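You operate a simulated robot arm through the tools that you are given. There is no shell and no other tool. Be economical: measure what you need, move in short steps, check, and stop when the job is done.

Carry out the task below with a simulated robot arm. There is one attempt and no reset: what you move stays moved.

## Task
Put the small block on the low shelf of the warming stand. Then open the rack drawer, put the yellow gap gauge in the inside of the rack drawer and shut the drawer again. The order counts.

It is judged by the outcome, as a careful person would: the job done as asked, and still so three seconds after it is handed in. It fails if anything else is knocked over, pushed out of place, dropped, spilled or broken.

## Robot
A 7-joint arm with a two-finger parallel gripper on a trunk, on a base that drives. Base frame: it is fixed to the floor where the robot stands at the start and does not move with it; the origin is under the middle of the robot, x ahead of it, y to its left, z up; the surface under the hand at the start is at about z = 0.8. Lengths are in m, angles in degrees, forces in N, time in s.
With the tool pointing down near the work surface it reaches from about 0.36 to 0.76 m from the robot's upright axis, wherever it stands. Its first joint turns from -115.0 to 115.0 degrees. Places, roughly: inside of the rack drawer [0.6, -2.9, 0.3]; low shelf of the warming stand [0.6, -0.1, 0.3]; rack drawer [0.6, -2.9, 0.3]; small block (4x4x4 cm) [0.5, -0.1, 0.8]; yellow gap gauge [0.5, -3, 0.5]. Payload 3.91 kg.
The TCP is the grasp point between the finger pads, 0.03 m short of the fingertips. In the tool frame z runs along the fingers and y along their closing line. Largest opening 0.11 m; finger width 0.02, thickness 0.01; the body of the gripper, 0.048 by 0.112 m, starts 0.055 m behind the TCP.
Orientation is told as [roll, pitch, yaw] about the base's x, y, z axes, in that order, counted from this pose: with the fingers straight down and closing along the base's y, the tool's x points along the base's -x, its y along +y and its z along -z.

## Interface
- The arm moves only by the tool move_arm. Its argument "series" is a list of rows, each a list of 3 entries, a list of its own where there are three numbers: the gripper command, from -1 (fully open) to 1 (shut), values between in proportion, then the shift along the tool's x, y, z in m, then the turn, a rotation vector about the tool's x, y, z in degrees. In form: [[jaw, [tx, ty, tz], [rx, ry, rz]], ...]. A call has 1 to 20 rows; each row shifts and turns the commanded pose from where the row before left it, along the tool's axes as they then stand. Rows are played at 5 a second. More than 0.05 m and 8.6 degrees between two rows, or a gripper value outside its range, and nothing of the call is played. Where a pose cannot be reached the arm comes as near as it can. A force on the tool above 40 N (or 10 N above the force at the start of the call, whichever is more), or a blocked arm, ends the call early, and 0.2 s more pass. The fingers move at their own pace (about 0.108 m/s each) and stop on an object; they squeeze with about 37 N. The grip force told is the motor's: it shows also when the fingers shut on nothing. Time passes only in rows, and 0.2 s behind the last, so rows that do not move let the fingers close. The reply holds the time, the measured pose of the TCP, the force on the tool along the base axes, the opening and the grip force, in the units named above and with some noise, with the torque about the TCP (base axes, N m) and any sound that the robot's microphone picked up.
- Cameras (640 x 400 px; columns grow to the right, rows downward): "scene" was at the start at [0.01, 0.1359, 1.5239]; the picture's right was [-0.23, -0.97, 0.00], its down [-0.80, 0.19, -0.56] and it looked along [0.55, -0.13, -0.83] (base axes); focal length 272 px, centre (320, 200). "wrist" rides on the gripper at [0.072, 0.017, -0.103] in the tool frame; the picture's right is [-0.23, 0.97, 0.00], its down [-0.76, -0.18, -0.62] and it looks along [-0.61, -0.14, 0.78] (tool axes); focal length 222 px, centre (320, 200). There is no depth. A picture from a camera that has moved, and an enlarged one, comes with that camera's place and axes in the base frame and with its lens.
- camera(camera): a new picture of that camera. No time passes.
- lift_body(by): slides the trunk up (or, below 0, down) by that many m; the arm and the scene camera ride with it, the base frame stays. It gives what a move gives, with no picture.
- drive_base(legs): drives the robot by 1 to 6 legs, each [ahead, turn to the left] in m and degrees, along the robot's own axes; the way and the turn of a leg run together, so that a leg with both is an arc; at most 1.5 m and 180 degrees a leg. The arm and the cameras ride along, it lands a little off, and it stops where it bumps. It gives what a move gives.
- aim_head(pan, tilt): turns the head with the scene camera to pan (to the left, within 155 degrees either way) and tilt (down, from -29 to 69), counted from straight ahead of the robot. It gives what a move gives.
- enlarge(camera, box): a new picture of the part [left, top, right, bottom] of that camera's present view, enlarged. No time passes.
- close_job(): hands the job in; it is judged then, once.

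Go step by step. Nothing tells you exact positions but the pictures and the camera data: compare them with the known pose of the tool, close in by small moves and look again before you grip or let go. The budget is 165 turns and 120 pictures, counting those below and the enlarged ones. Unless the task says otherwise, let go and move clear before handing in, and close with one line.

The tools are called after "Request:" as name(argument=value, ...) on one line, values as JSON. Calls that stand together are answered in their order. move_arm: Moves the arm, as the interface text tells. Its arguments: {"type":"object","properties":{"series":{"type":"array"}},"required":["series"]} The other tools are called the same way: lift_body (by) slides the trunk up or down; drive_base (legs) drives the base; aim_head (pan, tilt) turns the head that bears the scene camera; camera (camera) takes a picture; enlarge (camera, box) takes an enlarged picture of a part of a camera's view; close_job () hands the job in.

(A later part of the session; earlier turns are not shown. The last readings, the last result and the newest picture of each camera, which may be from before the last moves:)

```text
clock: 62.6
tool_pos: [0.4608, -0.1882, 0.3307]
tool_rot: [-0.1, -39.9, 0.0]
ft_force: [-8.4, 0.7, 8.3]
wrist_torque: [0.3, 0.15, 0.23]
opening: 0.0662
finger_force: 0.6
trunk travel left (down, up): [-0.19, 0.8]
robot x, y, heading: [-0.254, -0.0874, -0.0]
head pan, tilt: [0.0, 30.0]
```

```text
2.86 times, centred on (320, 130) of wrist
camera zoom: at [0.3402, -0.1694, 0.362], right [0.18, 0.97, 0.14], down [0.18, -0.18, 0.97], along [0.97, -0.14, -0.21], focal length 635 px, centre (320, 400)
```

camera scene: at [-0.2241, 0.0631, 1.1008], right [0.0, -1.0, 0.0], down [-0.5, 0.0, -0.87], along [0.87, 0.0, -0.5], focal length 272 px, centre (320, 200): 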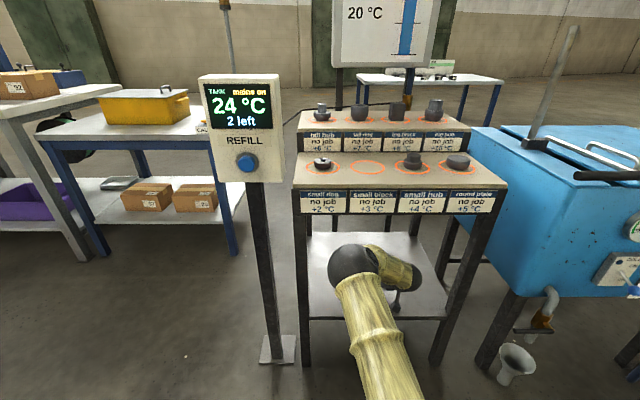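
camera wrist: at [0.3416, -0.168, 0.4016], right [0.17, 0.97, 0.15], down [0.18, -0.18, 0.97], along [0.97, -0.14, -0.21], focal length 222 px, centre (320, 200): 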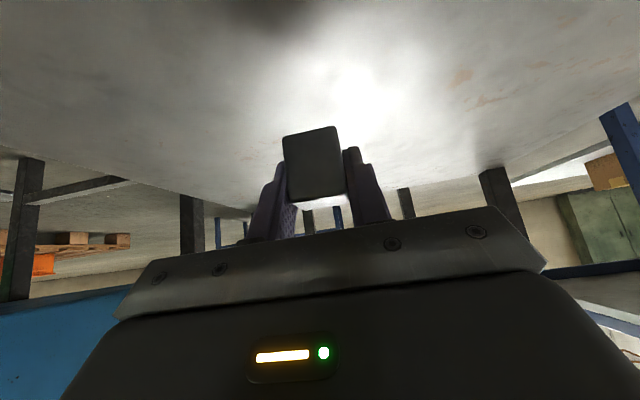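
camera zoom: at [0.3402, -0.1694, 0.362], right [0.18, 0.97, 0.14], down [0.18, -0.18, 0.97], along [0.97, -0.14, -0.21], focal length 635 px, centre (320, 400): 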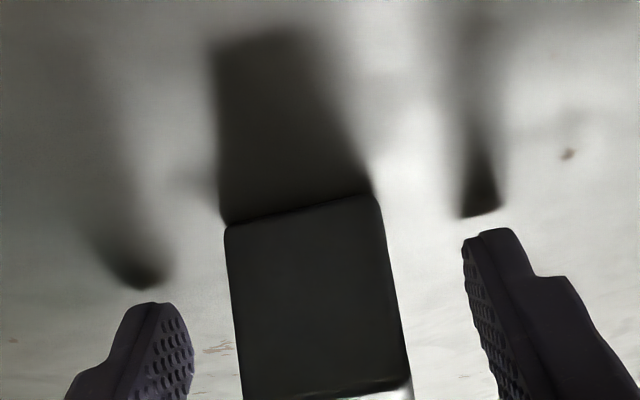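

The block is released and standing flat. I'll retract along the tool axis.

Request:
move_arm(series=[[-0.2, [0, 0, -0.01], [0, 0, 0]], [-0.2, [0, 0, -0.02], [0, 0, 0]], [-0.2, [0, 0, -0.02], [0, 0, 0]], [-0.2, [0, 0, -0.02], [0, 0, 0]], [-0.2, [0, 0, 0], [0, 0, 0]]])

Request:
camera(camera="wrist")

Request:
camera(camera="scene")

```text
clock: 63.8
tool_pos: [0.4174, -0.187, 0.3837]
tool_rot: [0.0, -40.0, 0.1]
ft_force: [-0.2, -0.3, -0.7]
wrist_torque: [0.04, 0.0, 0.01]
opening: 0.0658
finger_force: 0.0
trunk travel left (down, up): [-0.19, 0.8]
robot x, y, heading: [-0.2521, -0.0936, -0.2]
head pan, tilt: [0.0, 30.0]
```

```text
82 pictures are left
camera wrist: at [0.2962, -0.1678, 0.4159], right [0.17, 0.97, 0.15], down [0.18, -0.18, 0.97], along [0.97, -0.14, -0.21], focal length 222 px, centre (320, 200)
```

wrist: 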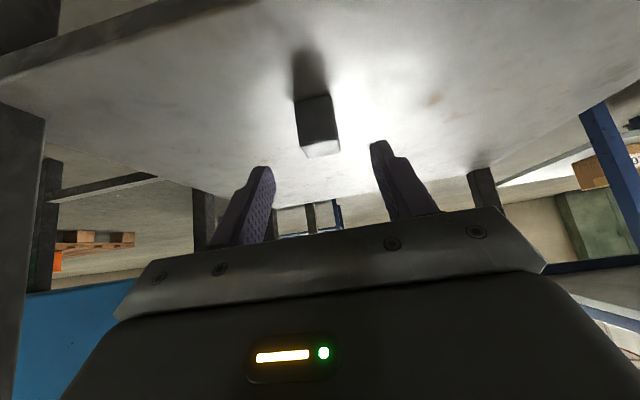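

```text
81 pictures are left
camera scene: at [-0.2244, 0.0632, 1.1008], right [0.0, -1.0, 0.0], down [-0.5, 0.0, -0.87], along [0.87, 0.0, -0.5], focal length 272 px, centre (320, 200)
```

scene: 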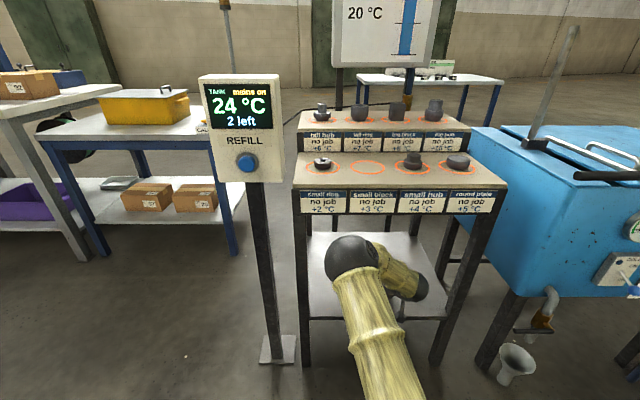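

The block stands on the low shelf. I'll back out straight, raise the trunk and look to the right for the way to the rack.

Request:
drive_base(legs=[[-0.5, 0]])

Request:
lift_body(by=0.4)

Request:
aim_head(pan=-75, tilt=22)

Request:
camera(camera="scene")

Request:
aim_head(pan=-5, tilt=30)

Request:
camera(camera="scene")

```text
clock: 67.2
tool_pos: [-0.0797, -0.186, 0.3835]
tool_rot: [-0.1, -40.0, 0.0]
ft_force: [0.1, -0.4, -0.7]
wrist_torque: [-0.04, -0.03, 0.02]
opening: 0.0659
finger_force: 0.0
trunk travel left (down, up): [-0.19, 0.8]
robot x, y, heading: [-0.7539, -0.0903, 0.1]
head pan, tilt: [0.0, 30.0]
```

```text
clock: 71.0
tool_pos: [-0.0784, -0.1852, 0.7832]
tool_rot: [0.0, -40.1, 0.0]
ft_force: [-0.4, -0.4, 0.5]
wrist_torque: [0.03, 0.0, 0.02]
opening: 0.0657
finger_force: 0.0
trunk travel left (down, up): [-0.59, 0.4]
robot x, y, heading: [-0.7522, -0.0894, -0.1]
head pan, tilt: [0.0, 30.0]
```

```text
clock: 72.5
tool_pos: [-0.0786, -0.1856, 0.7831]
tool_rot: [0.0, -40.0, 0.0]
ft_force: [0.0, -0.2, -0.2]
wrist_torque: [0.01, -0.01, -0.01]
opening: 0.0658
finger_force: 0.1
trunk travel left (down, up): [-0.59, 0.4]
robot x, y, heading: [-0.7518, -0.0888, -0.2]
head pan, tilt: [-75.0, 22.0]
```

```text
80 pictures are left
camera scene: at [-0.7865, -0.0258, 1.5136], right [-0.97, -0.26, 0.0], down [-0.1, 0.36, -0.93], along [0.24, -0.9, -0.37], focal length 272 px, centre (320, 200)
```

scene: 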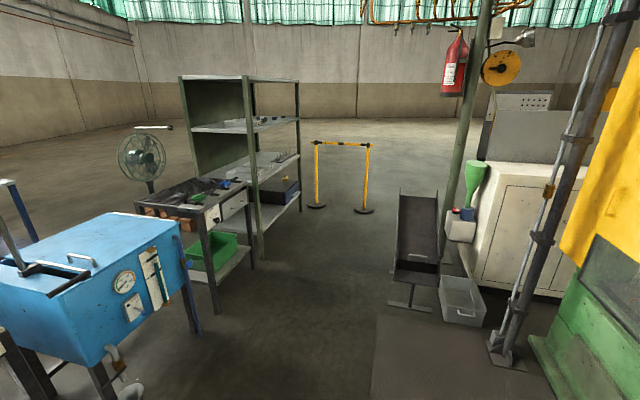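

```text
clock: 73.9
tool_pos: [-0.0775, -0.1859, 0.7843]
tool_rot: [0.0, -39.9, 0.0]
ft_force: [-1.1, -0.2, 0.2]
wrist_torque: [0.0, 0.01, 0.02]
opening: 0.0659
finger_force: 0.0
trunk travel left (down, up): [-0.59, 0.4]
robot x, y, heading: [-0.7501, -0.089, -0.1]
head pan, tilt: [-5.0, 30.0]
```

```text
79 pictures are left
camera scene: at [-0.7204, 0.0558, 1.5008], right [-0.09, -1.0, 0.0], down [-0.5, 0.04, -0.87], along [0.86, -0.08, -0.5], focal length 272 px, centre (320, 200)
```

scene: 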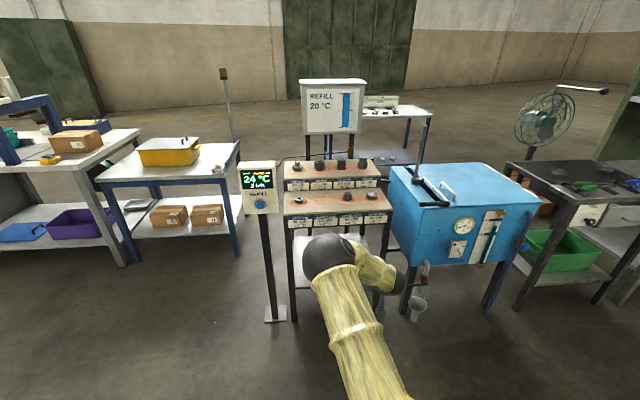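

The way to the rack is open. The rack fronts are at x ≈ 0.36, with posts near y ≈ -2.07 and y ≈ -3.27. There is a barrier near y ≈ -3.45 and a chute at x < -0.85. I'll pull the arm in and drive down the corridor.

Request:
move_arm(series=[[-0.2, [0.0306, 0, -0.0257], [0, 0, 0]], [-0.2, [0.0306, 0, -0.0257], [0, 0, 0]], [-0.2, [0.0306, 0, -0.0257], [0, 0, 0]], [-0.2, [0.0306, 0, -0.0257], [0, 0, 0]], [-0.2, [0.0306, 0, -0.0257], [0, 0, 0]], [-0.2, [0, 0.025, 0], [0, 0, 0]], [-0.2, [0, 0.025, 0], [0, 0, 0]], [-0.2, [0, 0, 0], [0, 0, 0]]])

Request:
drive_base(legs=[[0, -60], [0.6, 0], [0, -30], [1.1, 0]])

Request:
aim_head(pan=30, tilt=30)

Request:
camera(camera="scene")

```text
clock: 75.7
tool_pos: [-0.2775, -0.1351, 0.7844]
tool_rot: [0.0, -40.0, 0.1]
ft_force: [0.2, 0.1, 0.9]
wrist_torque: [0.01, 0.0, -0.02]
opening: 0.066
finger_force: 0.1
trunk travel left (down, up): [-0.59, 0.4]
robot x, y, heading: [-0.7478, -0.088, -0.1]
head pan, tilt: [-5.0, 30.0]
```

```text
clock: 91.7
tool_pos: [-0.5037, -2.1928, 0.7838]
tool_rot: [0.0, -39.9, -90.3]
ft_force: [-1.2, 0.2, -0.9]
wrist_torque: [0.0, 0.01, 0.0]
opening: 0.0663
finger_force: 0.1
trunk travel left (down, up): [-0.59, 0.4]
robot x, y, heading: [-0.4575, -1.7175, -90.5]
head pan, tilt: [-5.0, 30.0]
```

```text
clock: 92.7
tool_pos: [-0.5044, -2.1938, 0.7835]
tool_rot: [-0.1, -39.9, -90.2]
ft_force: [-0.1, -0.4, -0.1]
wrist_torque: [0.08, 0.04, -0.02]
opening: 0.0661
finger_force: 0.0
trunk travel left (down, up): [-0.59, 0.4]
robot x, y, heading: [-0.4581, -1.722, -90.2]
head pan, tilt: [30.0, 30.0]
```

```text
78 pictures are left
camera scene: at [-0.2578, -1.7404, 1.5008], right [-0.87, -0.5, 0.0], down [-0.25, 0.43, -0.87], along [0.43, -0.75, -0.5], focal length 272 px, centre (320, 200)
```

scene: 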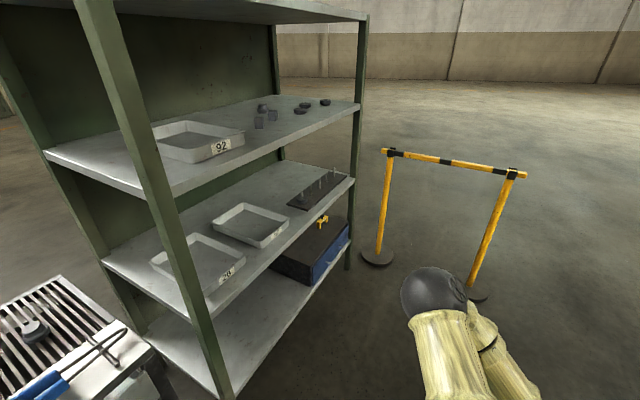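

The rack drawer is the blue-fronted box on the lowest shelf, with the yellow gauge lying on top at about (0.46, -3.02, 0.5). I'll drive to just before the barrier, keeping clear, and turn to face the rack.

Request:
drive_base(legs=[[1.0, 0], [0, 90]])

Request:
aim_head(pan=-15, tilt=40)

Request:
camera(camera="scene")

```text
clock: 104.2
tool_pos: [0.0067, -2.7731, 0.7826]
tool_rot: [0.0, -40.0, -1.4]
ft_force: [-0.1, -0.5, 0.3]
wrist_torque: [0.0, 0.02, 0.01]
opening: 0.0655
finger_force: 0.1
trunk travel left (down, up): [-0.59, 0.4]
robot x, y, heading: [-0.464, -2.7142, -1.4]
head pan, tilt: [30.0, 30.0]
```

```text
clock: 105.3
tool_pos: [0.0078, -2.7735, 0.783]
tool_rot: [0.0, -40.1, -1.4]
ft_force: [1.6, 0.1, 0.4]
wrist_torque: [0.0, 0.03, -0.02]
opening: 0.066
finger_force: 0.0
trunk travel left (down, up): [-0.59, 0.4]
robot x, y, heading: [-0.4656, -2.7159, -1.6]
head pan, tilt: [-15.0, 40.0]
```

```text
77 pictures are left
camera scene: at [-0.4386, -2.5851, 1.4854], right [-0.28, -0.96, 0.0], down [-0.62, 0.18, -0.77], along [0.73, -0.22, -0.64], focal length 272 px, centre (320, 200)
```

scene: 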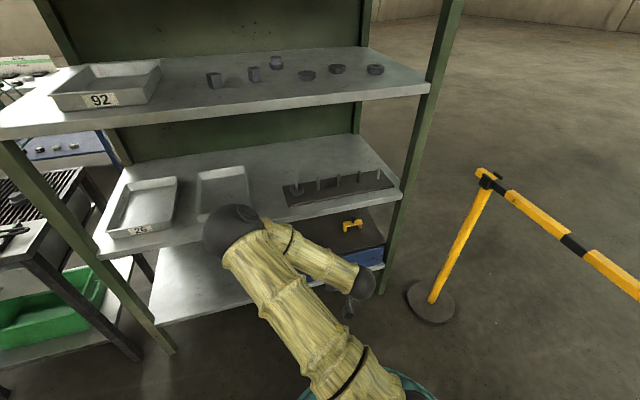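

I'll lower the trunk and look at the drawer's front and the gauge more closely.

Request:
lift_body(by=-0.35)

Request:
camera(camera="scene")

Request:
camera(camera="wrist")

```text
clock: 108.7
tool_pos: [0.0075, -2.7731, 0.4334]
tool_rot: [0.0, -40.0, -1.4]
ft_force: [-0.4, -0.6, -0.1]
wrist_torque: [0.01, 0.02, 0.02]
opening: 0.066
finger_force: 0.2
trunk travel left (down, up): [-0.24, 0.75]
robot x, y, heading: [-0.4655, -2.7157, -1.5]
head pan, tilt: [-15.0, 40.0]
```

```text
76 pictures are left
camera scene: at [-0.4387, -2.5851, 1.1355], right [-0.28, -0.96, 0.0], down [-0.62, 0.18, -0.77], along [0.73, -0.22, -0.64], focal length 272 px, centre (320, 200)
```

scene: 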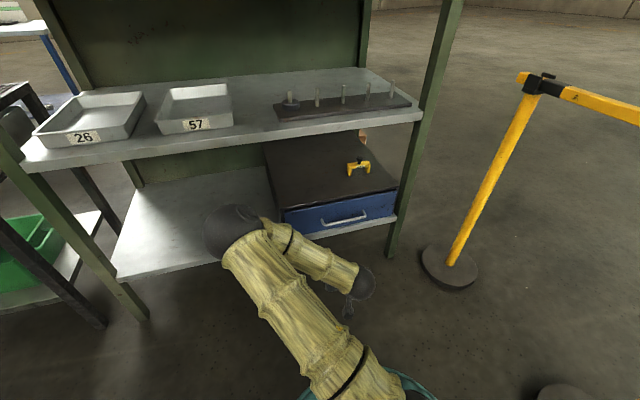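

```text
75 pictures are left
camera wrist: at [-0.1139, -2.7526, 0.4657], right [0.2, 0.97, 0.15], down [0.18, -0.18, 0.97], along [0.96, -0.17, -0.21], focal length 222 px, centre (320, 200)
```

wrist: 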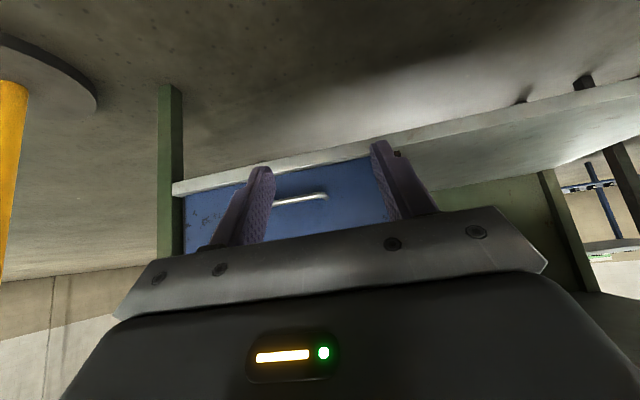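

Request:
enlarge(camera="scene", box=[250, 120, 410, 250])

Request:
enlarge(camera="wrist", box=[160, 130, 420, 260])

```text
3.08 times, centred on (330, 185) of scene
camera zoom: at [-0.4387, -2.5851, 1.1355], right [-0.28, -0.96, 0.0], down [-0.62, 0.18, -0.77], along [0.73, -0.22, -0.64], focal length 836 px, centre (289, 246)
```

zoom: 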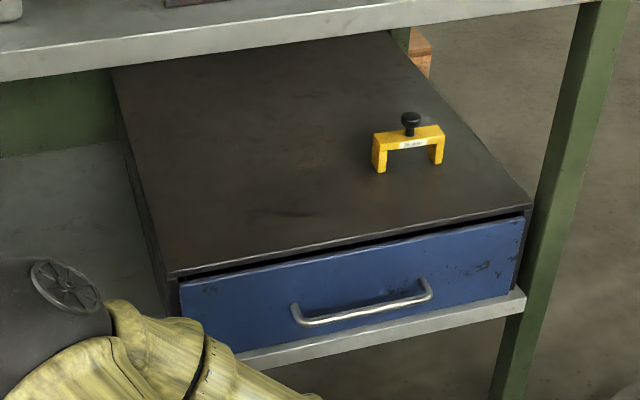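

```text
2.46 times, centred on (290, 195) of wrist
camera zoom: at [-0.1139, -2.7526, 0.4657], right [0.2, 0.97, 0.15], down [0.18, -0.18, 0.97], along [0.96, -0.17, -0.21], focal length 547 px, centre (394, 212)
```

zoom: 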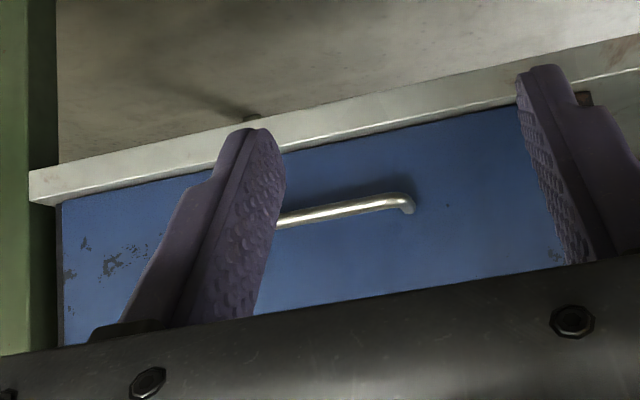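

The bar handle runs from about (0.288, -2.811) to (0.284, -2.994) at z ≈ 0.376. The box top is at z ≈ 0.45, and the gauge stands on it at about (0.465, -3.03) with its knob top near z = 0.537. I'll tilt the hand to 65° and turn it 90° so the fingers close up and down around the bar.

Request:
move_arm(series=[[0.18, [0, 0, 0], [0, -8.3, 0]], [0.18, [0, 0, 0], [0, -8.3, 0]], [0.18, [0, 0, 0], [0, -8.4, 0]], [0.18, [0, 0, 0], [0, 0, 8.3]], [0.18, [0, 0, 0], [0, 0, 8.3]], [0.18, [0, 0, 0], [0, 0, 8.3]], [0.18, [0, 0, 0], [0, 0, 8.3]], [0.18, [0, 0, 0], [0, 0, 8.3]], [0.18, [0, 0, 0], [0, 0, 8.3]], [0.18, [0, 0, 0], [0, 0, 8.3]], [0.18, [0, 0, 0], [0, 0, 8.3]], [0.18, [0, 0, 0], [0, 0, 8.3]], [0.18, [0, 0, 0], [0, 0, 8.3]], [0.18, [0, 0, 0], [0, 0, 7]], [0.18, [0, 0, 0], [0, 0, 0]]])

Request:
drive_base(legs=[[0, 1.5]])

Request:
camera(camera="wrist")

Request:
camera(camera="scene")

```text
clock: 111.9
tool_pos: [0.03, -2.7635, 0.4496]
tool_rot: [56.5, 0.1, -91.4]
ft_force: [0.4, 0.0, 0.3]
wrist_torque: [0.0, 0.02, -0.01]
opening: 0.045
finger_force: 0.0
out of reach, approached as far as the arm can: row 1, 2, 3
trunk travel left (down, up): [-0.24, 0.75]
robot x, y, heading: [-0.4674, -2.721, -1.6]
head pan, tilt: [-15.0, 40.0]
```

```text
clock: 112.7
tool_pos: [0.0312, -2.7505, 0.4489]
tool_rot: [56.5, 0.0, -89.8]
ft_force: [0.1, -0.9, 0.9]
wrist_torque: [-0.05, 0.06, 0.0]
opening: 0.0451
finger_force: 0.0
trunk travel left (down, up): [-0.24, 0.75]
robot x, y, heading: [-0.4645, -2.7145, 0.2]
head pan, tilt: [-15.0, 40.0]
```

```text
72 pictures are left
camera wrist: at [-0.0454, -2.6765, 0.5209], right [0.54, -0.23, 0.81], down [-0.62, -0.76, 0.2], along [0.57, -0.61, -0.55], focal length 222 px, centre (320, 200)
```

wrist: 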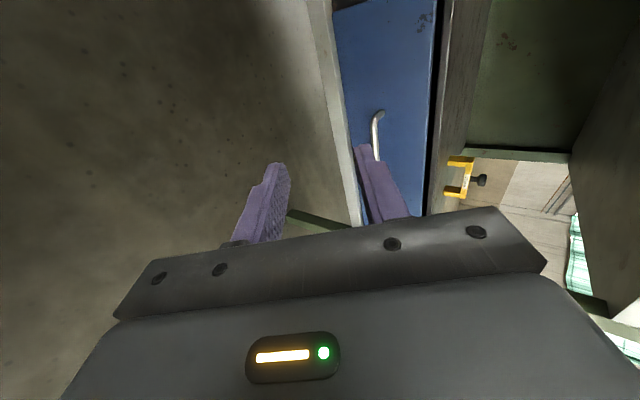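

```text
71 pictures are left
camera scene: at [-0.4421, -2.5845, 1.1354], right [-0.26, -0.97, 0.0], down [-0.62, 0.17, -0.77], along [0.74, -0.2, -0.64], focal length 272 px, centre (320, 200)
```

scene: 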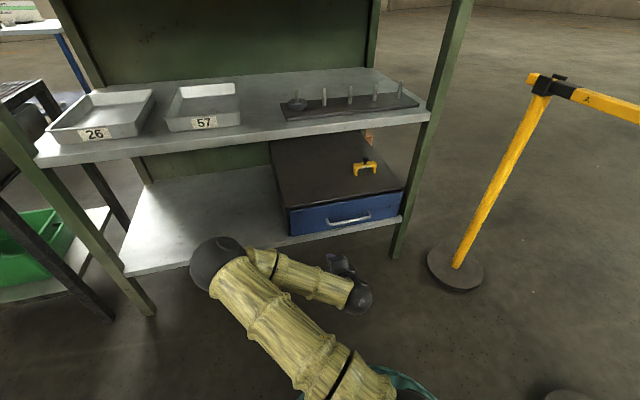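

The hand turned fine, and the tilt is at 56.5° so far because of limited reach this close in. I'll move to a pre-grasp in front of the handle at y ≈ -2.90 and check.

Request:
move_arm(series=[[0.18, [-0.03, 0.0159, 0.0276], [0, 0, 0]], [0.18, [-0.03, 0.0159, 0.0276], [0, 0, 0]], [0.18, [-0.03, 0.0159, 0.0276], [0, 0, 0]], [0.18, [-0.03, 0.0159, 0.0276], [0, 0, 0]], [0.18, [-0.03, 0.0159, 0.0276], [0, 0, 0]], [0.18, [0, 0, 0], [0, 0, 0]]])

Request:
camera(camera="wrist")

Request:
camera(camera="scene")

```text
clock: 114.1
tool_pos: [0.1914, -2.8985, 0.4408]
tool_rot: [56.3, 0.1, -89.7]
ft_force: [-0.5, 0.3, 0.2]
wrist_torque: [0.0, 0.01, 0.02]
opening: 0.0451
finger_force: 0.1
trunk travel left (down, up): [-0.24, 0.75]
robot x, y, heading: [-0.4657, -2.717, -0.3]
head pan, tilt: [-15.0, 40.0]
```

```text
70 pictures are left
camera wrist: at [0.1145, -2.8251, 0.5111], right [0.54, -0.23, 0.81], down [-0.62, -0.76, 0.2], along [0.58, -0.61, -0.55], focal length 222 px, centre (320, 200)
```

wrist: 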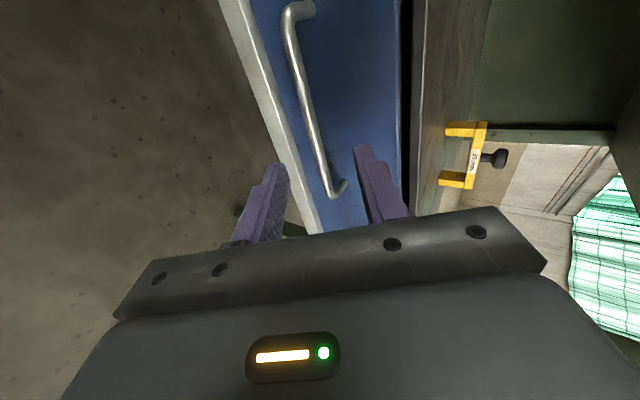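

```text
69 pictures are left
camera scene: at [-0.4421, -2.5845, 1.1354], right [-0.26, -0.97, 0.0], down [-0.62, 0.17, -0.77], along [0.74, -0.2, -0.64], focal length 272 px, centre (320, 200)
```

scene: 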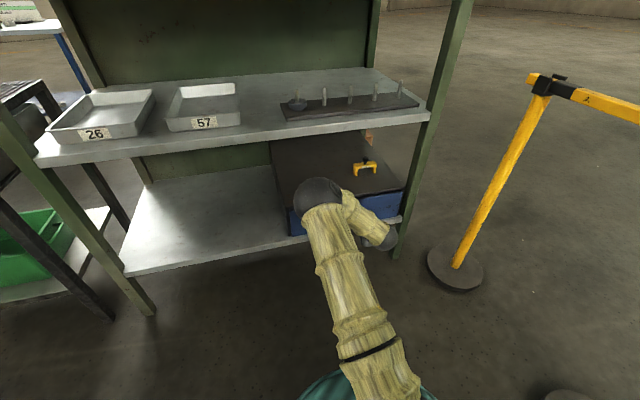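

The handle bar reads at about (0.281, -2.90, 0.376), consistent with before. I'll go 7 cm along the tool and look again.

Request:
move_arm(series=[[0.18, [0, -0.0014, 0.025], [0, 0, 0]], [0.18, [0, -0.0014, 0.025], [0, 0, 0]], [0.18, [0, -0.0014, 0.022], [0, 0, 0]], [0.18, [0, 0, 0], [0, 0, 0]]])

Request:
enlarge(camera="wrist", box=[200, 60, 460, 240])

```text
clock: 115.1
tool_pos: [0.2492, -2.8982, 0.3967]
tool_rot: [56.4, -0.1, -90.0]
ft_force: [-0.1, 0.2, -0.1]
wrist_torque: [-0.02, 0.02, -0.03]
opening: 0.0452
finger_force: 0.1
trunk travel left (down, up): [-0.24, 0.75]
robot x, y, heading: [-0.4635, -2.7146, -0.1]
head pan, tilt: [-15.0, 40.0]
```

```text
2.22 times, centred on (330, 150) of wrist
camera zoom: at [0.1722, -2.8252, 0.4671], right [0.54, -0.23, 0.81], down [-0.62, -0.76, 0.2], along [0.57, -0.61, -0.55], focal length 494 px, centre (298, 311)
```

zoom: 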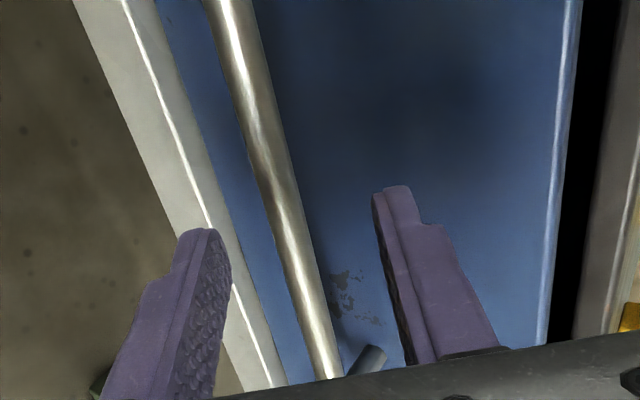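

The bar sits between the fingertips, slightly toward the lower finger. I'll advance 2 cm with a small correction and close.

Request:
move_arm(series=[[0.18, [0, -0.004, 0.008], [0, 0, 0]], [0.18, [0, 0, 0.007], [0, 0, 0]], [0.18, [0, 0, 0.005], [0, 0, 0]], [0.18, [0, 0, 0], [0, 0, 0]]])

Request:
enlarge(camera="wrist", box=[200, 60, 460, 240])

```text
clock: 116.1
tool_pos: [0.2635, -2.8992, 0.3815]
tool_rot: [56.4, 0.1, -90.0]
ft_force: [-0.6, 0.2, -0.2]
wrist_torque: [-0.01, 0.0, 0.0]
opening: 0.045
finger_force: 0.1
trunk travel left (down, up): [-0.24, 0.75]
robot x, y, heading: [-0.4641, -2.7133, -0.1]
head pan, tilt: [-15.0, 40.0]
```

```text
2.22 times, centred on (330, 150) of wrist
camera zoom: at [0.1862, -2.8255, 0.4531], right [0.54, -0.23, 0.81], down [-0.62, -0.76, 0.2], along [0.57, -0.6, -0.55], focal length 494 px, centre (298, 311)
```

zoom: 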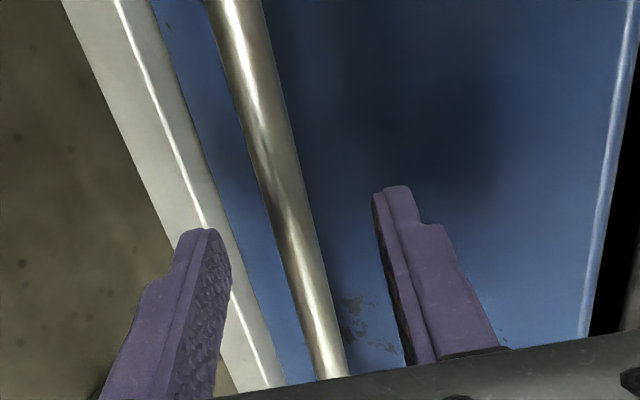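

The bar should now be about 1 cm inside the tips. I'll advance 6 mm more and close.

Request:
move_arm(series=[[0.18, [0, 0, 0.006], [0, 0, 0]], [0.18, [0, 0, 0], [0, 0, 0]], [0.6, [0, 0, 0], [0, 0, 0]], [1, [0, 0, 0], [0, 0, 0]], [1, [0, 0, 0], [0, 0, 0]], [1, [0, 0, 0], [0, 0, 0]]])

Request:
enlarge(camera="wrist", box=[200, 60, 460, 240])

```text
clock: 117.5
tool_pos: [0.2685, -2.8992, 0.3781]
tool_rot: [56.4, -0.1, -89.9]
ft_force: [1.5, -0.9, 0.0]
wrist_torque: [-0.09, 0.03, -0.08]
opening: 0.0115
finger_force: 44.8
trunk travel left (down, up): [-0.24, 0.75]
robot x, y, heading: [-0.4646, -2.7164, 0.2]
head pan, tilt: [-15.0, 40.0]
```

```text
2.22 times, centred on (330, 150) of wrist
camera zoom: at [0.1913, -2.8256, 0.4498], right [0.54, -0.23, 0.81], down [-0.62, -0.76, 0.2], along [0.57, -0.61, -0.55], focal length 494 px, centre (298, 311)
```

zoom: 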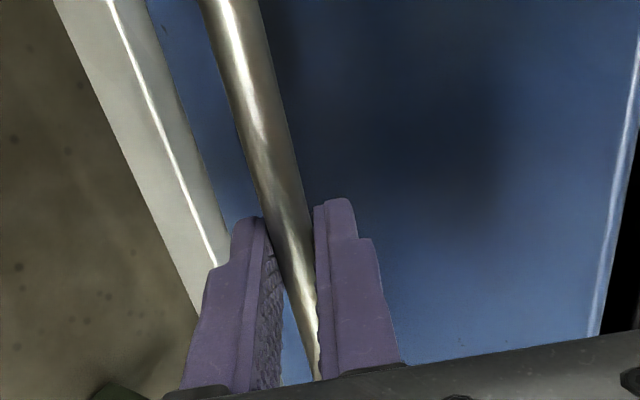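

The bar is gripped at 11.5 mm. I'll pull the drawer open by driving the base straight back.

Request:
drive_base(legs=[[-0.12, 0]])

Request:
camera(camera="scene")

```text
clock: 118.9
tool_pos: [0.1475, -2.8997, 0.378]
tool_rot: [56.4, -0.1, -89.8]
ft_force: [-0.6, -4.3, -0.6]
wrist_torque: [0.14, -0.03, 0.23]
opening: 0.0118
finger_force: 45.3
trunk travel left (down, up): [-0.24, 0.75]
robot x, y, heading: [-0.5851, -2.7147, 0.0]
head pan, tilt: [-15.0, 40.0]
```

```text
65 pictures are left
camera scene: at [-0.5621, -2.5847, 1.1355], right [-0.26, -0.97, 0.0], down [-0.62, 0.17, -0.77], along [0.74, -0.2, -0.64], focal length 272 px, centre (320, 200)
```

scene: 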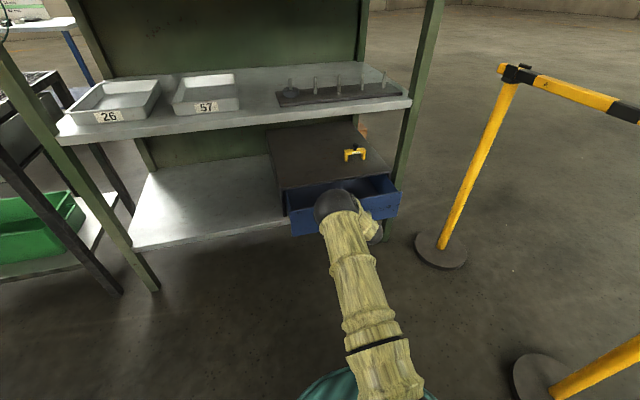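

The drawer slides freely. I'll open it a further 13 cm.

Request:
drive_base(legs=[[-0.13, 0]])

Request:
camera(camera="scene")

```text
clock: 120.3
tool_pos: [0.0179, -2.8992, 0.3784]
tool_rot: [56.4, 0.0, -89.9]
ft_force: [1.2, 1.9, 0.1]
wrist_torque: [-0.02, -0.02, 0.01]
opening: 0.0115
finger_force: 45.2
trunk travel left (down, up): [-0.24, 0.75]
robot x, y, heading: [-0.7135, -2.7178, 0.2]
head pan, tilt: [-15.0, 40.0]
```

```text
64 pictures are left
camera scene: at [-0.6922, -2.5844, 1.1354], right [-0.26, -0.97, 0.0], down [-0.62, 0.17, -0.77], along [0.74, -0.2, -0.64], focal length 272 px, centre (320, 200)
```

scene: 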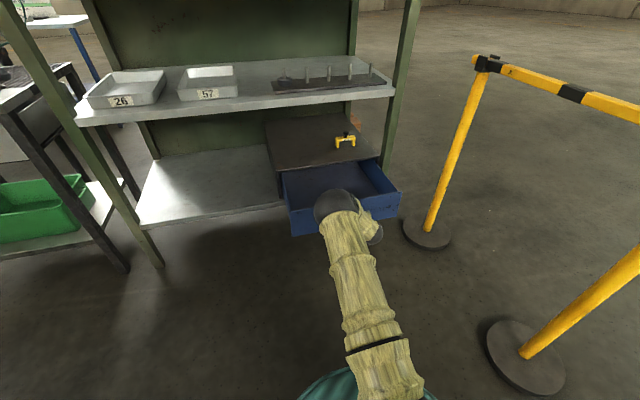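

The drawer is open about 25 cm, its inside is empty and visible, and the gauge has not moved. I'll release the handle and back the hand off.

Request:
move_arm(series=[[0.6, [0, 0, 0], [0, 0, 0]], [0.18, [0, 0, 0], [0, 0, 0]], [0.18, [0, 0, 0], [0, 0, 0]], [0.18, [0, 0, -0.02], [0, 0, 0]], [0.18, [0, 0, -0.04], [0, 0, 0]], [0.18, [0, 0, -0.04], [0, 0, 0]], [0.18, [0, 0, 0], [0, 0, 0]]])

Request:
lift_body(by=0.2)

Request:
aim_head(pan=-18, tilt=40)

Request:
camera(camera="scene")

```text
clock: 121.9
tool_pos: [-0.0681, -2.8984, 0.4329]
tool_rot: [56.5, -0.1, -89.8]
ft_force: [0.0, 0.0, 0.4]
wrist_torque: [0.0, -0.02, 0.03]
opening: 0.0454
finger_force: 0.1
trunk travel left (down, up): [-0.24, 0.75]
robot x, y, heading: [-0.7155, -2.7113, 0.1]
head pan, tilt: [-15.0, 40.0]
```

```text
clock: 124.0
tool_pos: [-0.0685, -2.8986, 0.6334]
tool_rot: [56.3, 0.0, -90.0]
ft_force: [-0.7, 0.1, 0.0]
wrist_torque: [0.0, 0.01, 0.0]
opening: 0.0453
finger_force: 0.0
trunk travel left (down, up): [-0.44, 0.55]
robot x, y, heading: [-0.7131, -2.7147, 0.2]
head pan, tilt: [-15.0, 40.0]
```

```text
clock: 124.7
tool_pos: [-0.0689, -2.8989, 0.6333]
tool_rot: [56.4, 0.0, -89.9]
ft_force: [0.0, 0.1, -0.3]
wrist_torque: [0.02, -0.01, -0.02]
opening: 0.0448
finger_force: 0.0
trunk travel left (down, up): [-0.44, 0.55]
robot x, y, heading: [-0.7151, -2.714, -0.1]
head pan, tilt: [-18.0, 40.0]
```

```text
63 pictures are left
camera scene: at [-0.6935, -2.5887, 1.3354], right [-0.31, -0.95, 0.0], down [-0.61, 0.2, -0.77], along [0.73, -0.24, -0.64], focal length 272 px, centre (320, 200)
```

scene: 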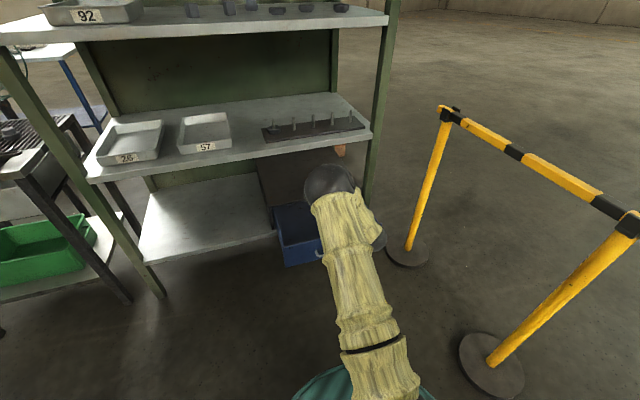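

The handle is free. I'll turn the hand back by 90° so the fingers close along y and then look at the gauge.

Request:
move_arm(series=[[-0.1, [0, 0, 0], [0, 0, -8.3]], [-0.1, [0, 0, 0], [0, 0, -8.3]], [-0.1, [0, 0, 0], [0, 0, -8.3]], [-0.1, [0, 0, 0], [0, 0, -8.3]], [-0.1, [0, 0, 0], [0, 0, -8.3]], [-0.1, [0, 0, 0], [0, 0, -8.3]], [-0.1, [0, 0, 0], [0, 0, -8.3]], [-0.1, [0, 0, 0], [0, 0, -8.3]], [-0.1, [0, 0, 0], [0, 0, -8.3]], [-0.1, [0, 0, 0], [0, 0, -8.3]], [-0.1, [0, 0, 0], [0, 0, -7]], [-0.1, [0, 0, 0], [0, 0, 0]]])

Request:
camera(camera="wrist")

Request:
camera(camera="scene")

```text
clock: 127.3
tool_pos: [-0.0676, -2.898, 0.634]
tool_rot: [-0.2, -56.4, 0.3]
ft_force: [0.0, -0.8, 0.0]
wrist_torque: [-0.01, 0.02, 0.01]
opening: 0.0603
finger_force: 0.0
trunk travel left (down, up): [-0.44, 0.55]
robot x, y, heading: [-0.7172, -2.7137, 0.1]
head pan, tilt: [-18.0, 40.0]
```

```text
62 pictures are left
camera wrist: at [-0.1931, -2.8813, 0.6301], right [0.12, 0.97, 0.19], down [-0.1, -0.18, 0.98], along [0.99, -0.14, 0.07], focal length 222 px, centre (320, 200)
```

wrist: 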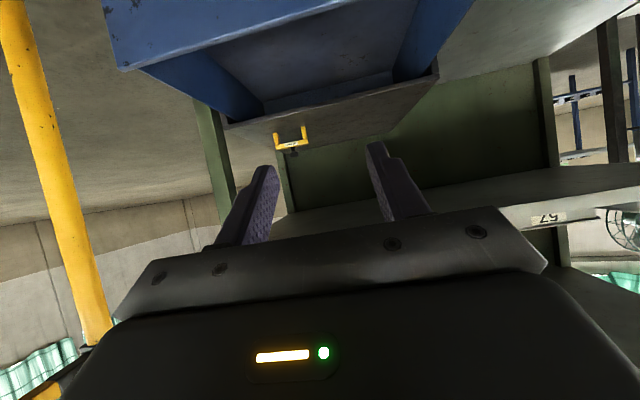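

```text
61 pictures are left
camera scene: at [-0.6935, -2.5887, 1.3354], right [-0.31, -0.95, 0.0], down [-0.61, 0.2, -0.77], along [0.73, -0.24, -0.64], focal length 272 px, centre (320, 200)
```

scene: 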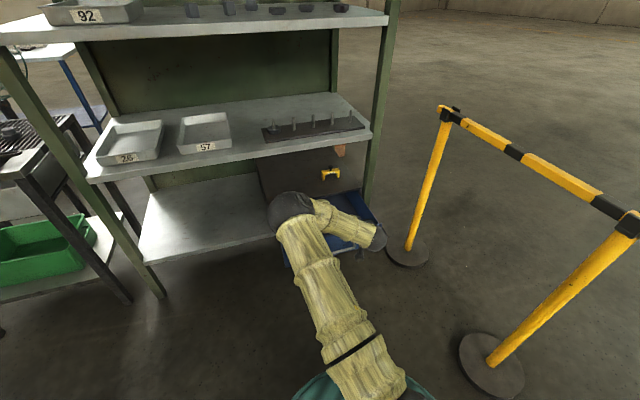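

The gauge is visible from both cameras, so I'll zoom in to triangulate it.

Request:
enlarge(camera="wrist", box=[260, 110, 324, 160])

Request:
enlarge(camera="scene", box=[298, 150, 362, 190])

```text
8.00 times, centred on (292, 135) of wrist
camera zoom: at [-0.1931, -2.8813, 0.6301], right [0.12, 0.97, 0.19], down [-0.1, -0.18, 0.98], along [0.99, -0.14, 0.07], focal length 1777 px, centre (544, 720)
```

zoom: 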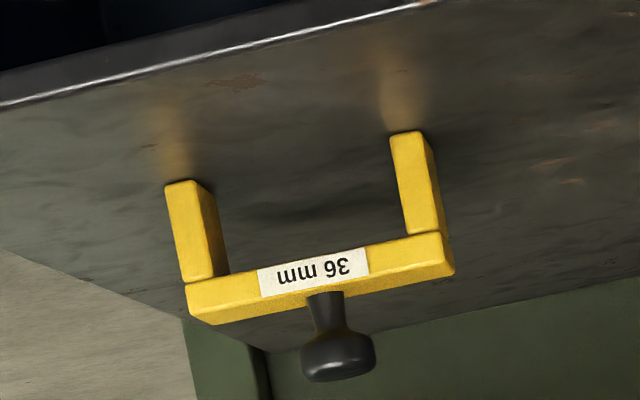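

```text
10.00 times, centred on (330, 170) of scene
camera zoom: at [-0.6935, -2.5887, 1.3354], right [-0.31, -0.95, 0.0], down [-0.61, 0.2, -0.77], along [0.73, -0.24, -0.64], focal length 2716 px, centre (220, 500)
```

zoom: 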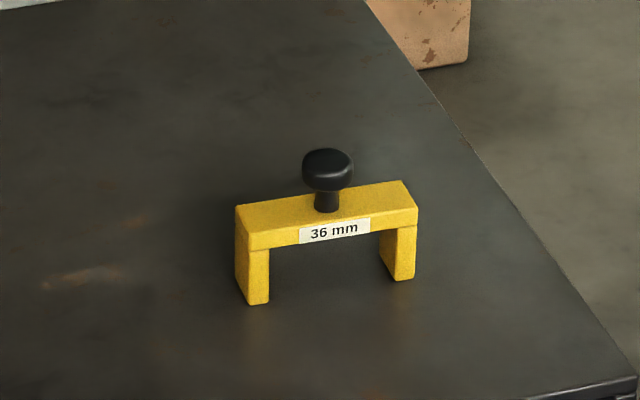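

The knob head triangulates to (0.458, -3.022, 0.534), about 28 mm across, so I'll grip the knob. First I'll centre the arm in front of the robot and shift the base to the right.

Request:
move_arm(series=[[-0.1, [0, 0.037, 0], [0, 0, 0]], [-0.1, [0, 0.037, 0], [0, 0, 0]], [-0.1, [0, 0.037, 0], [0, 0, 0]], [-0.1, [0, 0.037, 0], [0, 0, 0]], [-0.1, [0, 0.036, 0], [0, 0, 0]], [-0.1, [0, 0, 0], [0, 0, 0]]])

Request:
drive_base(legs=[[0, -25], [0.3, 0], [0, 14]])

Request:
camera(camera="scene")

Request:
camera(camera="wrist")

```text
clock: 128.7
tool_pos: [-0.0673, -2.7154, 0.6344]
tool_rot: [0.1, -56.4, 0.0]
ft_force: [0.0, 0.2, -0.4]
wrist_torque: [0.0, -0.01, 0.01]
opening: 0.0606
finger_force: 0.1
trunk travel left (down, up): [-0.44, 0.55]
robot x, y, heading: [-0.718, -2.7133, -0.2]
head pan, tilt: [-18.0, 40.0]
```

```text
clock: 133.8
tool_pos: [0.1892, -2.9705, 0.6338]
tool_rot: [0.0, -56.4, -11.3]
ft_force: [-0.4, 0.4, -0.9]
wrist_torque: [0.01, -0.03, 0.01]
opening: 0.0608
finger_force: 0.0
trunk travel left (down, up): [-0.44, 0.55]
robot x, y, heading: [-0.4446, -2.8419, -11.3]
head pan, tilt: [-18.0, 40.0]
```

```text
58 pictures are left
camera scene: at [-0.3991, -2.7225, 1.3354], right [-0.49, -0.87, 0.0], down [-0.56, 0.31, -0.77], along [0.67, -0.37, -0.64], focal length 272 px, centre (320, 200)
```

scene: 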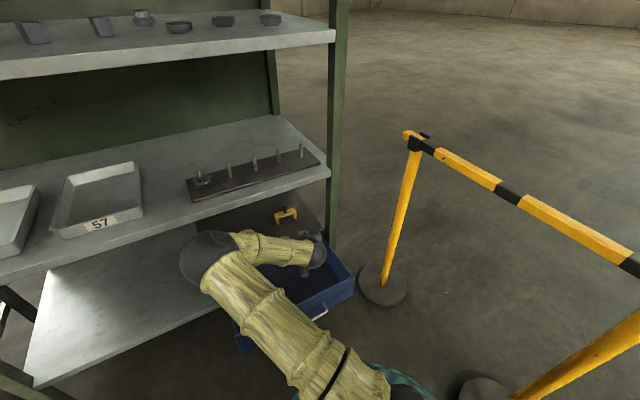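

```text
57 pictures are left
camera wrist: at [0.0695, -2.9273, 0.6304], right [0.31, 0.93, 0.19], down [-0.13, -0.16, 0.98], along [0.94, -0.33, 0.07], focal length 222 px, centre (320, 200)
```

wrist: 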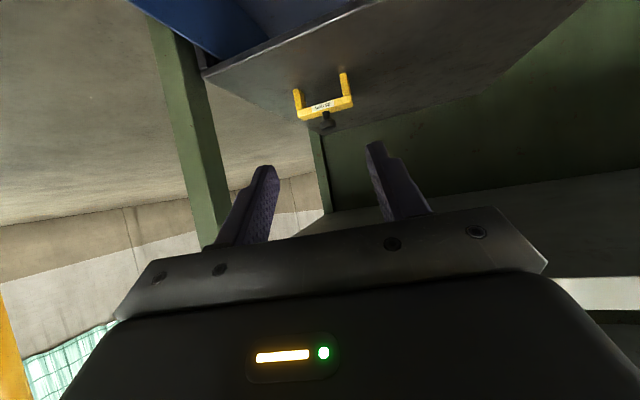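

The robot points straight at the knob, about 0.27 m beyond the TCP. I'll lower to z ≈ 0.56, reach forward 12 cm and look.

Request:
lift_body(by=-0.075)

Request:
move_arm(series=[[-0.1, [-0.0221, 0, 0.0333], [0, 0, 0]], [-0.1, [-0.0221, 0, 0.0333], [0, 0, 0]], [-0.1, [-0.0221, 0, 0.0333], [0, 0, 0]], [-0.1, [0, 0, 0], [0, 0, 0]]])

Request:
camera(camera="wrist")

Request:
camera(camera="scene")

```text
clock: 134.9
tool_pos: [0.1895, -2.9677, 0.559]
tool_rot: [0.0, -56.4, -11.3]
ft_force: [0.0, -0.6, -1.2]
wrist_torque: [-0.03, -0.01, 0.0]
opening: 0.0606
finger_force: 0.0
trunk travel left (down, up): [-0.365, 0.625]
robot x, y, heading: [-0.447, -2.8458, -11.4]
head pan, tilt: [-18.0, 40.0]
```

```text
clock: 135.9
tool_pos: [0.3071, -2.9929, 0.559]
tool_rot: [0.0, -56.5, -11.4]
ft_force: [0.4, -0.3, 0.7]
wrist_torque: [0.0, -0.02, -0.03]
opening: 0.0607
finger_force: 0.1
trunk travel left (down, up): [-0.365, 0.625]
robot x, y, heading: [-0.4482, -2.8434, -11.2]
head pan, tilt: [-18.0, 40.0]
```

```text
56 pictures are left
camera wrist: at [0.1866, -2.9508, 0.5552], right [0.31, 0.93, 0.19], down [-0.13, -0.16, 0.98], along [0.94, -0.33, 0.07], focal length 222 px, centre (320, 200)
```

wrist: 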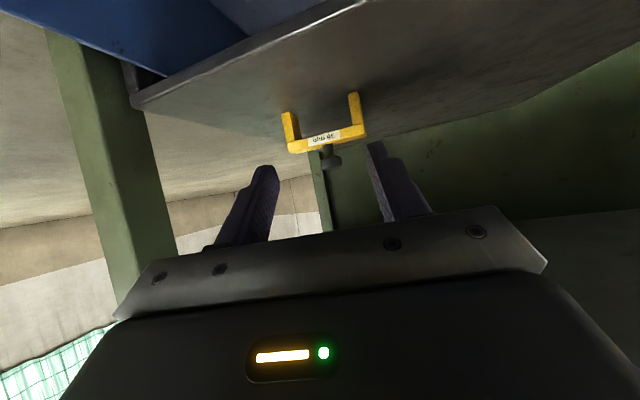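

```text
55 pictures are left
camera scene: at [-0.399, -2.7225, 1.2604], right [-0.49, -0.87, 0.0], down [-0.56, 0.31, -0.77], along [0.67, -0.37, -0.64], focal length 272 px, centre (320, 200)
```

scene: 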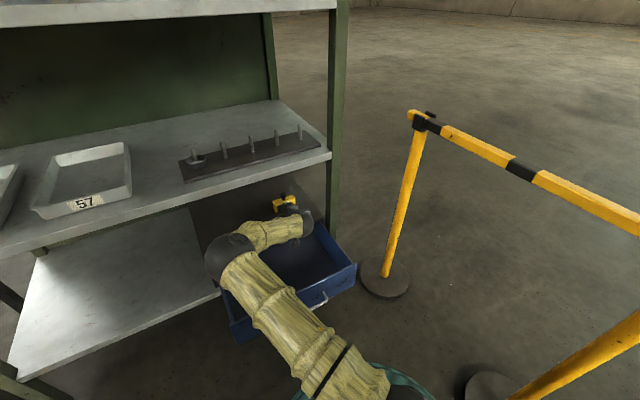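

The knob lines up with the finger axis. I'll drive forward 8 cm at this height and check again.

Request:
drive_base(legs=[[0.08, 0]])

Request:
enlarge(camera="wrist", box=[220, 60, 420, 220])

Request:
camera(camera="scene")

```text
clock: 137.1
tool_pos: [0.3844, -3.0093, 0.5588]
tool_rot: [0.2, -56.4, -11.4]
ft_force: [-0.6, 0.6, -0.4]
wrist_torque: [-0.02, 0.0, 0.01]
opening: 0.0606
finger_force: 0.0
trunk travel left (down, up): [-0.365, 0.625]
robot x, y, heading: [-0.3683, -2.8586, -11.4]
head pan, tilt: [-18.0, 40.0]
```

```text
2.50 times, centred on (320, 140) of wrist
camera zoom: at [0.2645, -2.9667, 0.5554], right [0.31, 0.93, 0.19], down [-0.13, -0.16, 0.98], along [0.94, -0.33, 0.07], focal length 555 px, centre (320, 350)
```

zoom: 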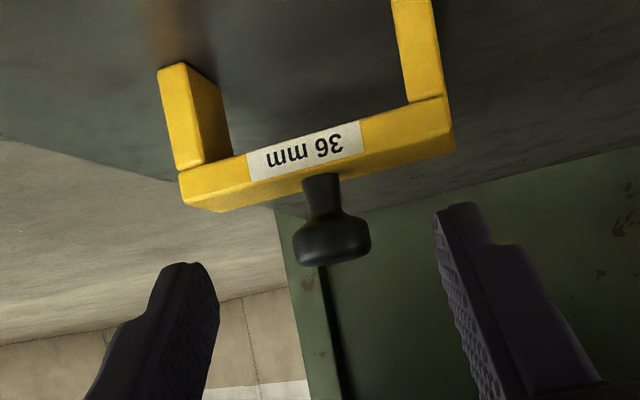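

```text
53 pictures are left
camera scene: at [-0.3208, -2.7381, 1.2604], right [-0.49, -0.87, 0.0], down [-0.56, 0.31, -0.77], along [0.67, -0.38, -0.64], focal length 272 px, centre (320, 200)
```

scene: 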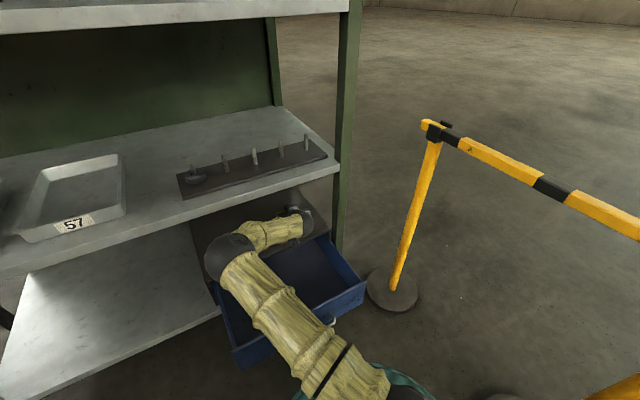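

The knob is at about (0.458, -3.022, 0.532) and centred between the fingers. I'll go the last 7 cm in small steps.

Request:
move_arm(series=[[-0.1, [-0.0057, 0.001, 0.023], [0, 0, 0]], [-0.1, [-0.0057, 0.001, 0.023], [0, 0, 0]], [-0.1, [-0.0057, 0, 0.023], [0, 0, 0]], [-0.1, [0, 0, 0], [0, 0, 0]]])

Request:
enlarge(camera="wrist", box=[220, 60, 420, 220])

Request:
camera(camera="scene")

```text
clock: 138.1
tool_pos: [0.4497, -3.02, 0.5351]
tool_rot: [0.1, -56.4, -11.4]
ft_force: [0.6, -0.4, 1.6]
wrist_torque: [-0.02, -0.05, 0.02]
opening: 0.0604
finger_force: 0.1
trunk travel left (down, up): [-0.365, 0.625]
robot x, y, heading: [-0.369, -2.8581, -11.3]
head pan, tilt: [-18.0, 40.0]
```

```text
2.50 times, centred on (320, 140) of wrist
camera zoom: at [0.3301, -2.9781, 0.5315], right [0.31, 0.93, 0.19], down [-0.13, -0.16, 0.98], along [0.94, -0.33, 0.07], focal length 555 px, centre (320, 350)
```

zoom: 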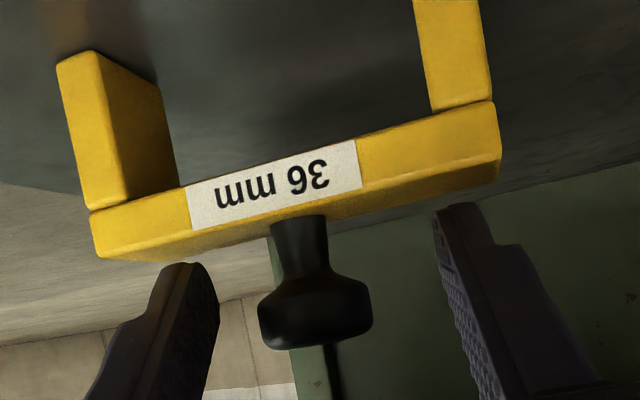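

```text
51 pictures are left
camera scene: at [-0.3208, -2.7381, 1.2604], right [-0.49, -0.87, 0.0], down [-0.56, 0.31, -0.77], along [0.67, -0.38, -0.64], focal length 272 px, centre (320, 200)
```

scene: 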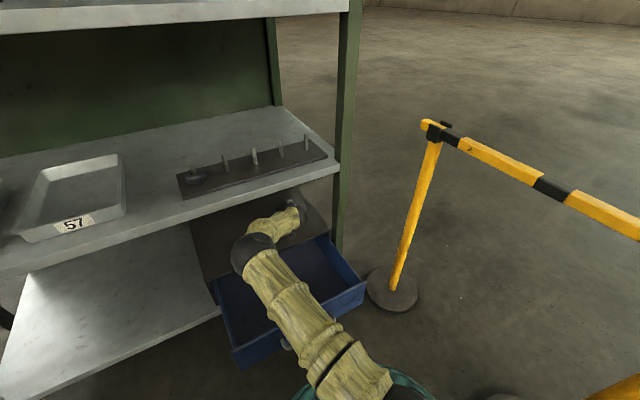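

The knob head sits right at the grasp point, about 3 mm to one side. I'll correct that and close.

Request:
move_arm(series=[[0.1, [0, -0.003, 0.002], [0, 0, 0]], [0.3, [0, 0, 0], [0, 0, 0]], [0.5, [0, 0, 0], [0, 0, 0]], [0.8, [0, 0, 0], [0, 0, 0]], [1, [0, 0, 0], [0, 0, 0]], [1, [0, 0, 0], [0, 0, 0]]])

Request:
enlarge(camera="wrist", box=[220, 60, 420, 220])

```text
clock: 139.5
tool_pos: [0.4514, -3.0243, 0.535]
tool_rot: [0.2, -56.5, -11.5]
ft_force: [1.9, 0.6, 6.3]
wrist_torque: [-0.06, -0.25, -0.09]
opening: 0.027
finger_force: 37.5
trunk travel left (down, up): [-0.365, 0.625]
robot x, y, heading: [-0.3687, -2.8618, -11.2]
head pan, tilt: [-18.0, 40.0]
```

```text
2.50 times, centred on (320, 140) of wrist
camera zoom: at [0.3314, -2.9807, 0.5313], right [0.31, 0.93, 0.19], down [-0.13, -0.16, 0.98], along [0.94, -0.33, 0.07], focal length 555 px, centre (320, 350)
```

zoom: 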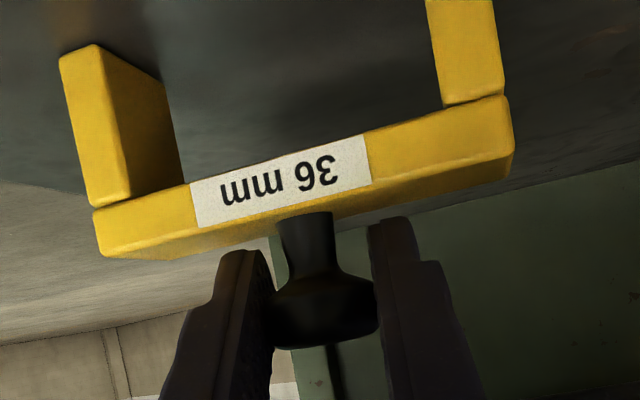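

The knob is gripped at 27 mm. I'll lift 4 cm and check how it hangs.

Request:
lift_body(by=0.04)

Request:
camera(camera="wrist")

```text
clock: 140.3
tool_pos: [0.4515, -3.0236, 0.5735]
tool_rot: [0.2, -56.4, -11.4]
ft_force: [0.1, -0.6, -3.4]
wrist_torque: [0.01, 0.02, -0.01]
opening: 0.0272
finger_force: 36.9
trunk travel left (down, up): [-0.405, 0.585]
robot x, y, heading: [-0.3662, -2.8574, -11.2]
head pan, tilt: [-18.0, 40.0]
```

```text
49 pictures are left
camera wrist: at [0.3314, -2.981, 0.5699], right [0.31, 0.93, 0.19], down [-0.13, -0.16, 0.98], along [0.94, -0.33, 0.07], focal length 222 px, centre (320, 200)
```

wrist: 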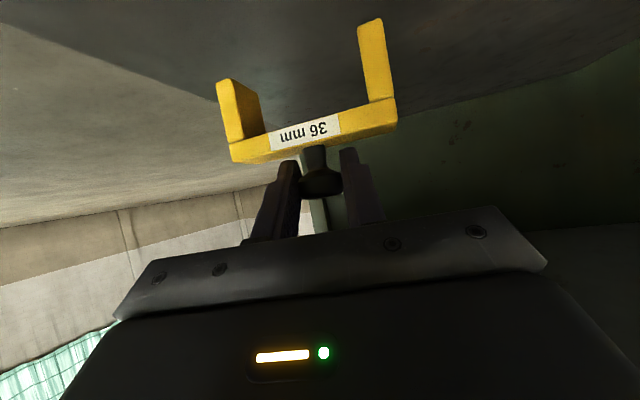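

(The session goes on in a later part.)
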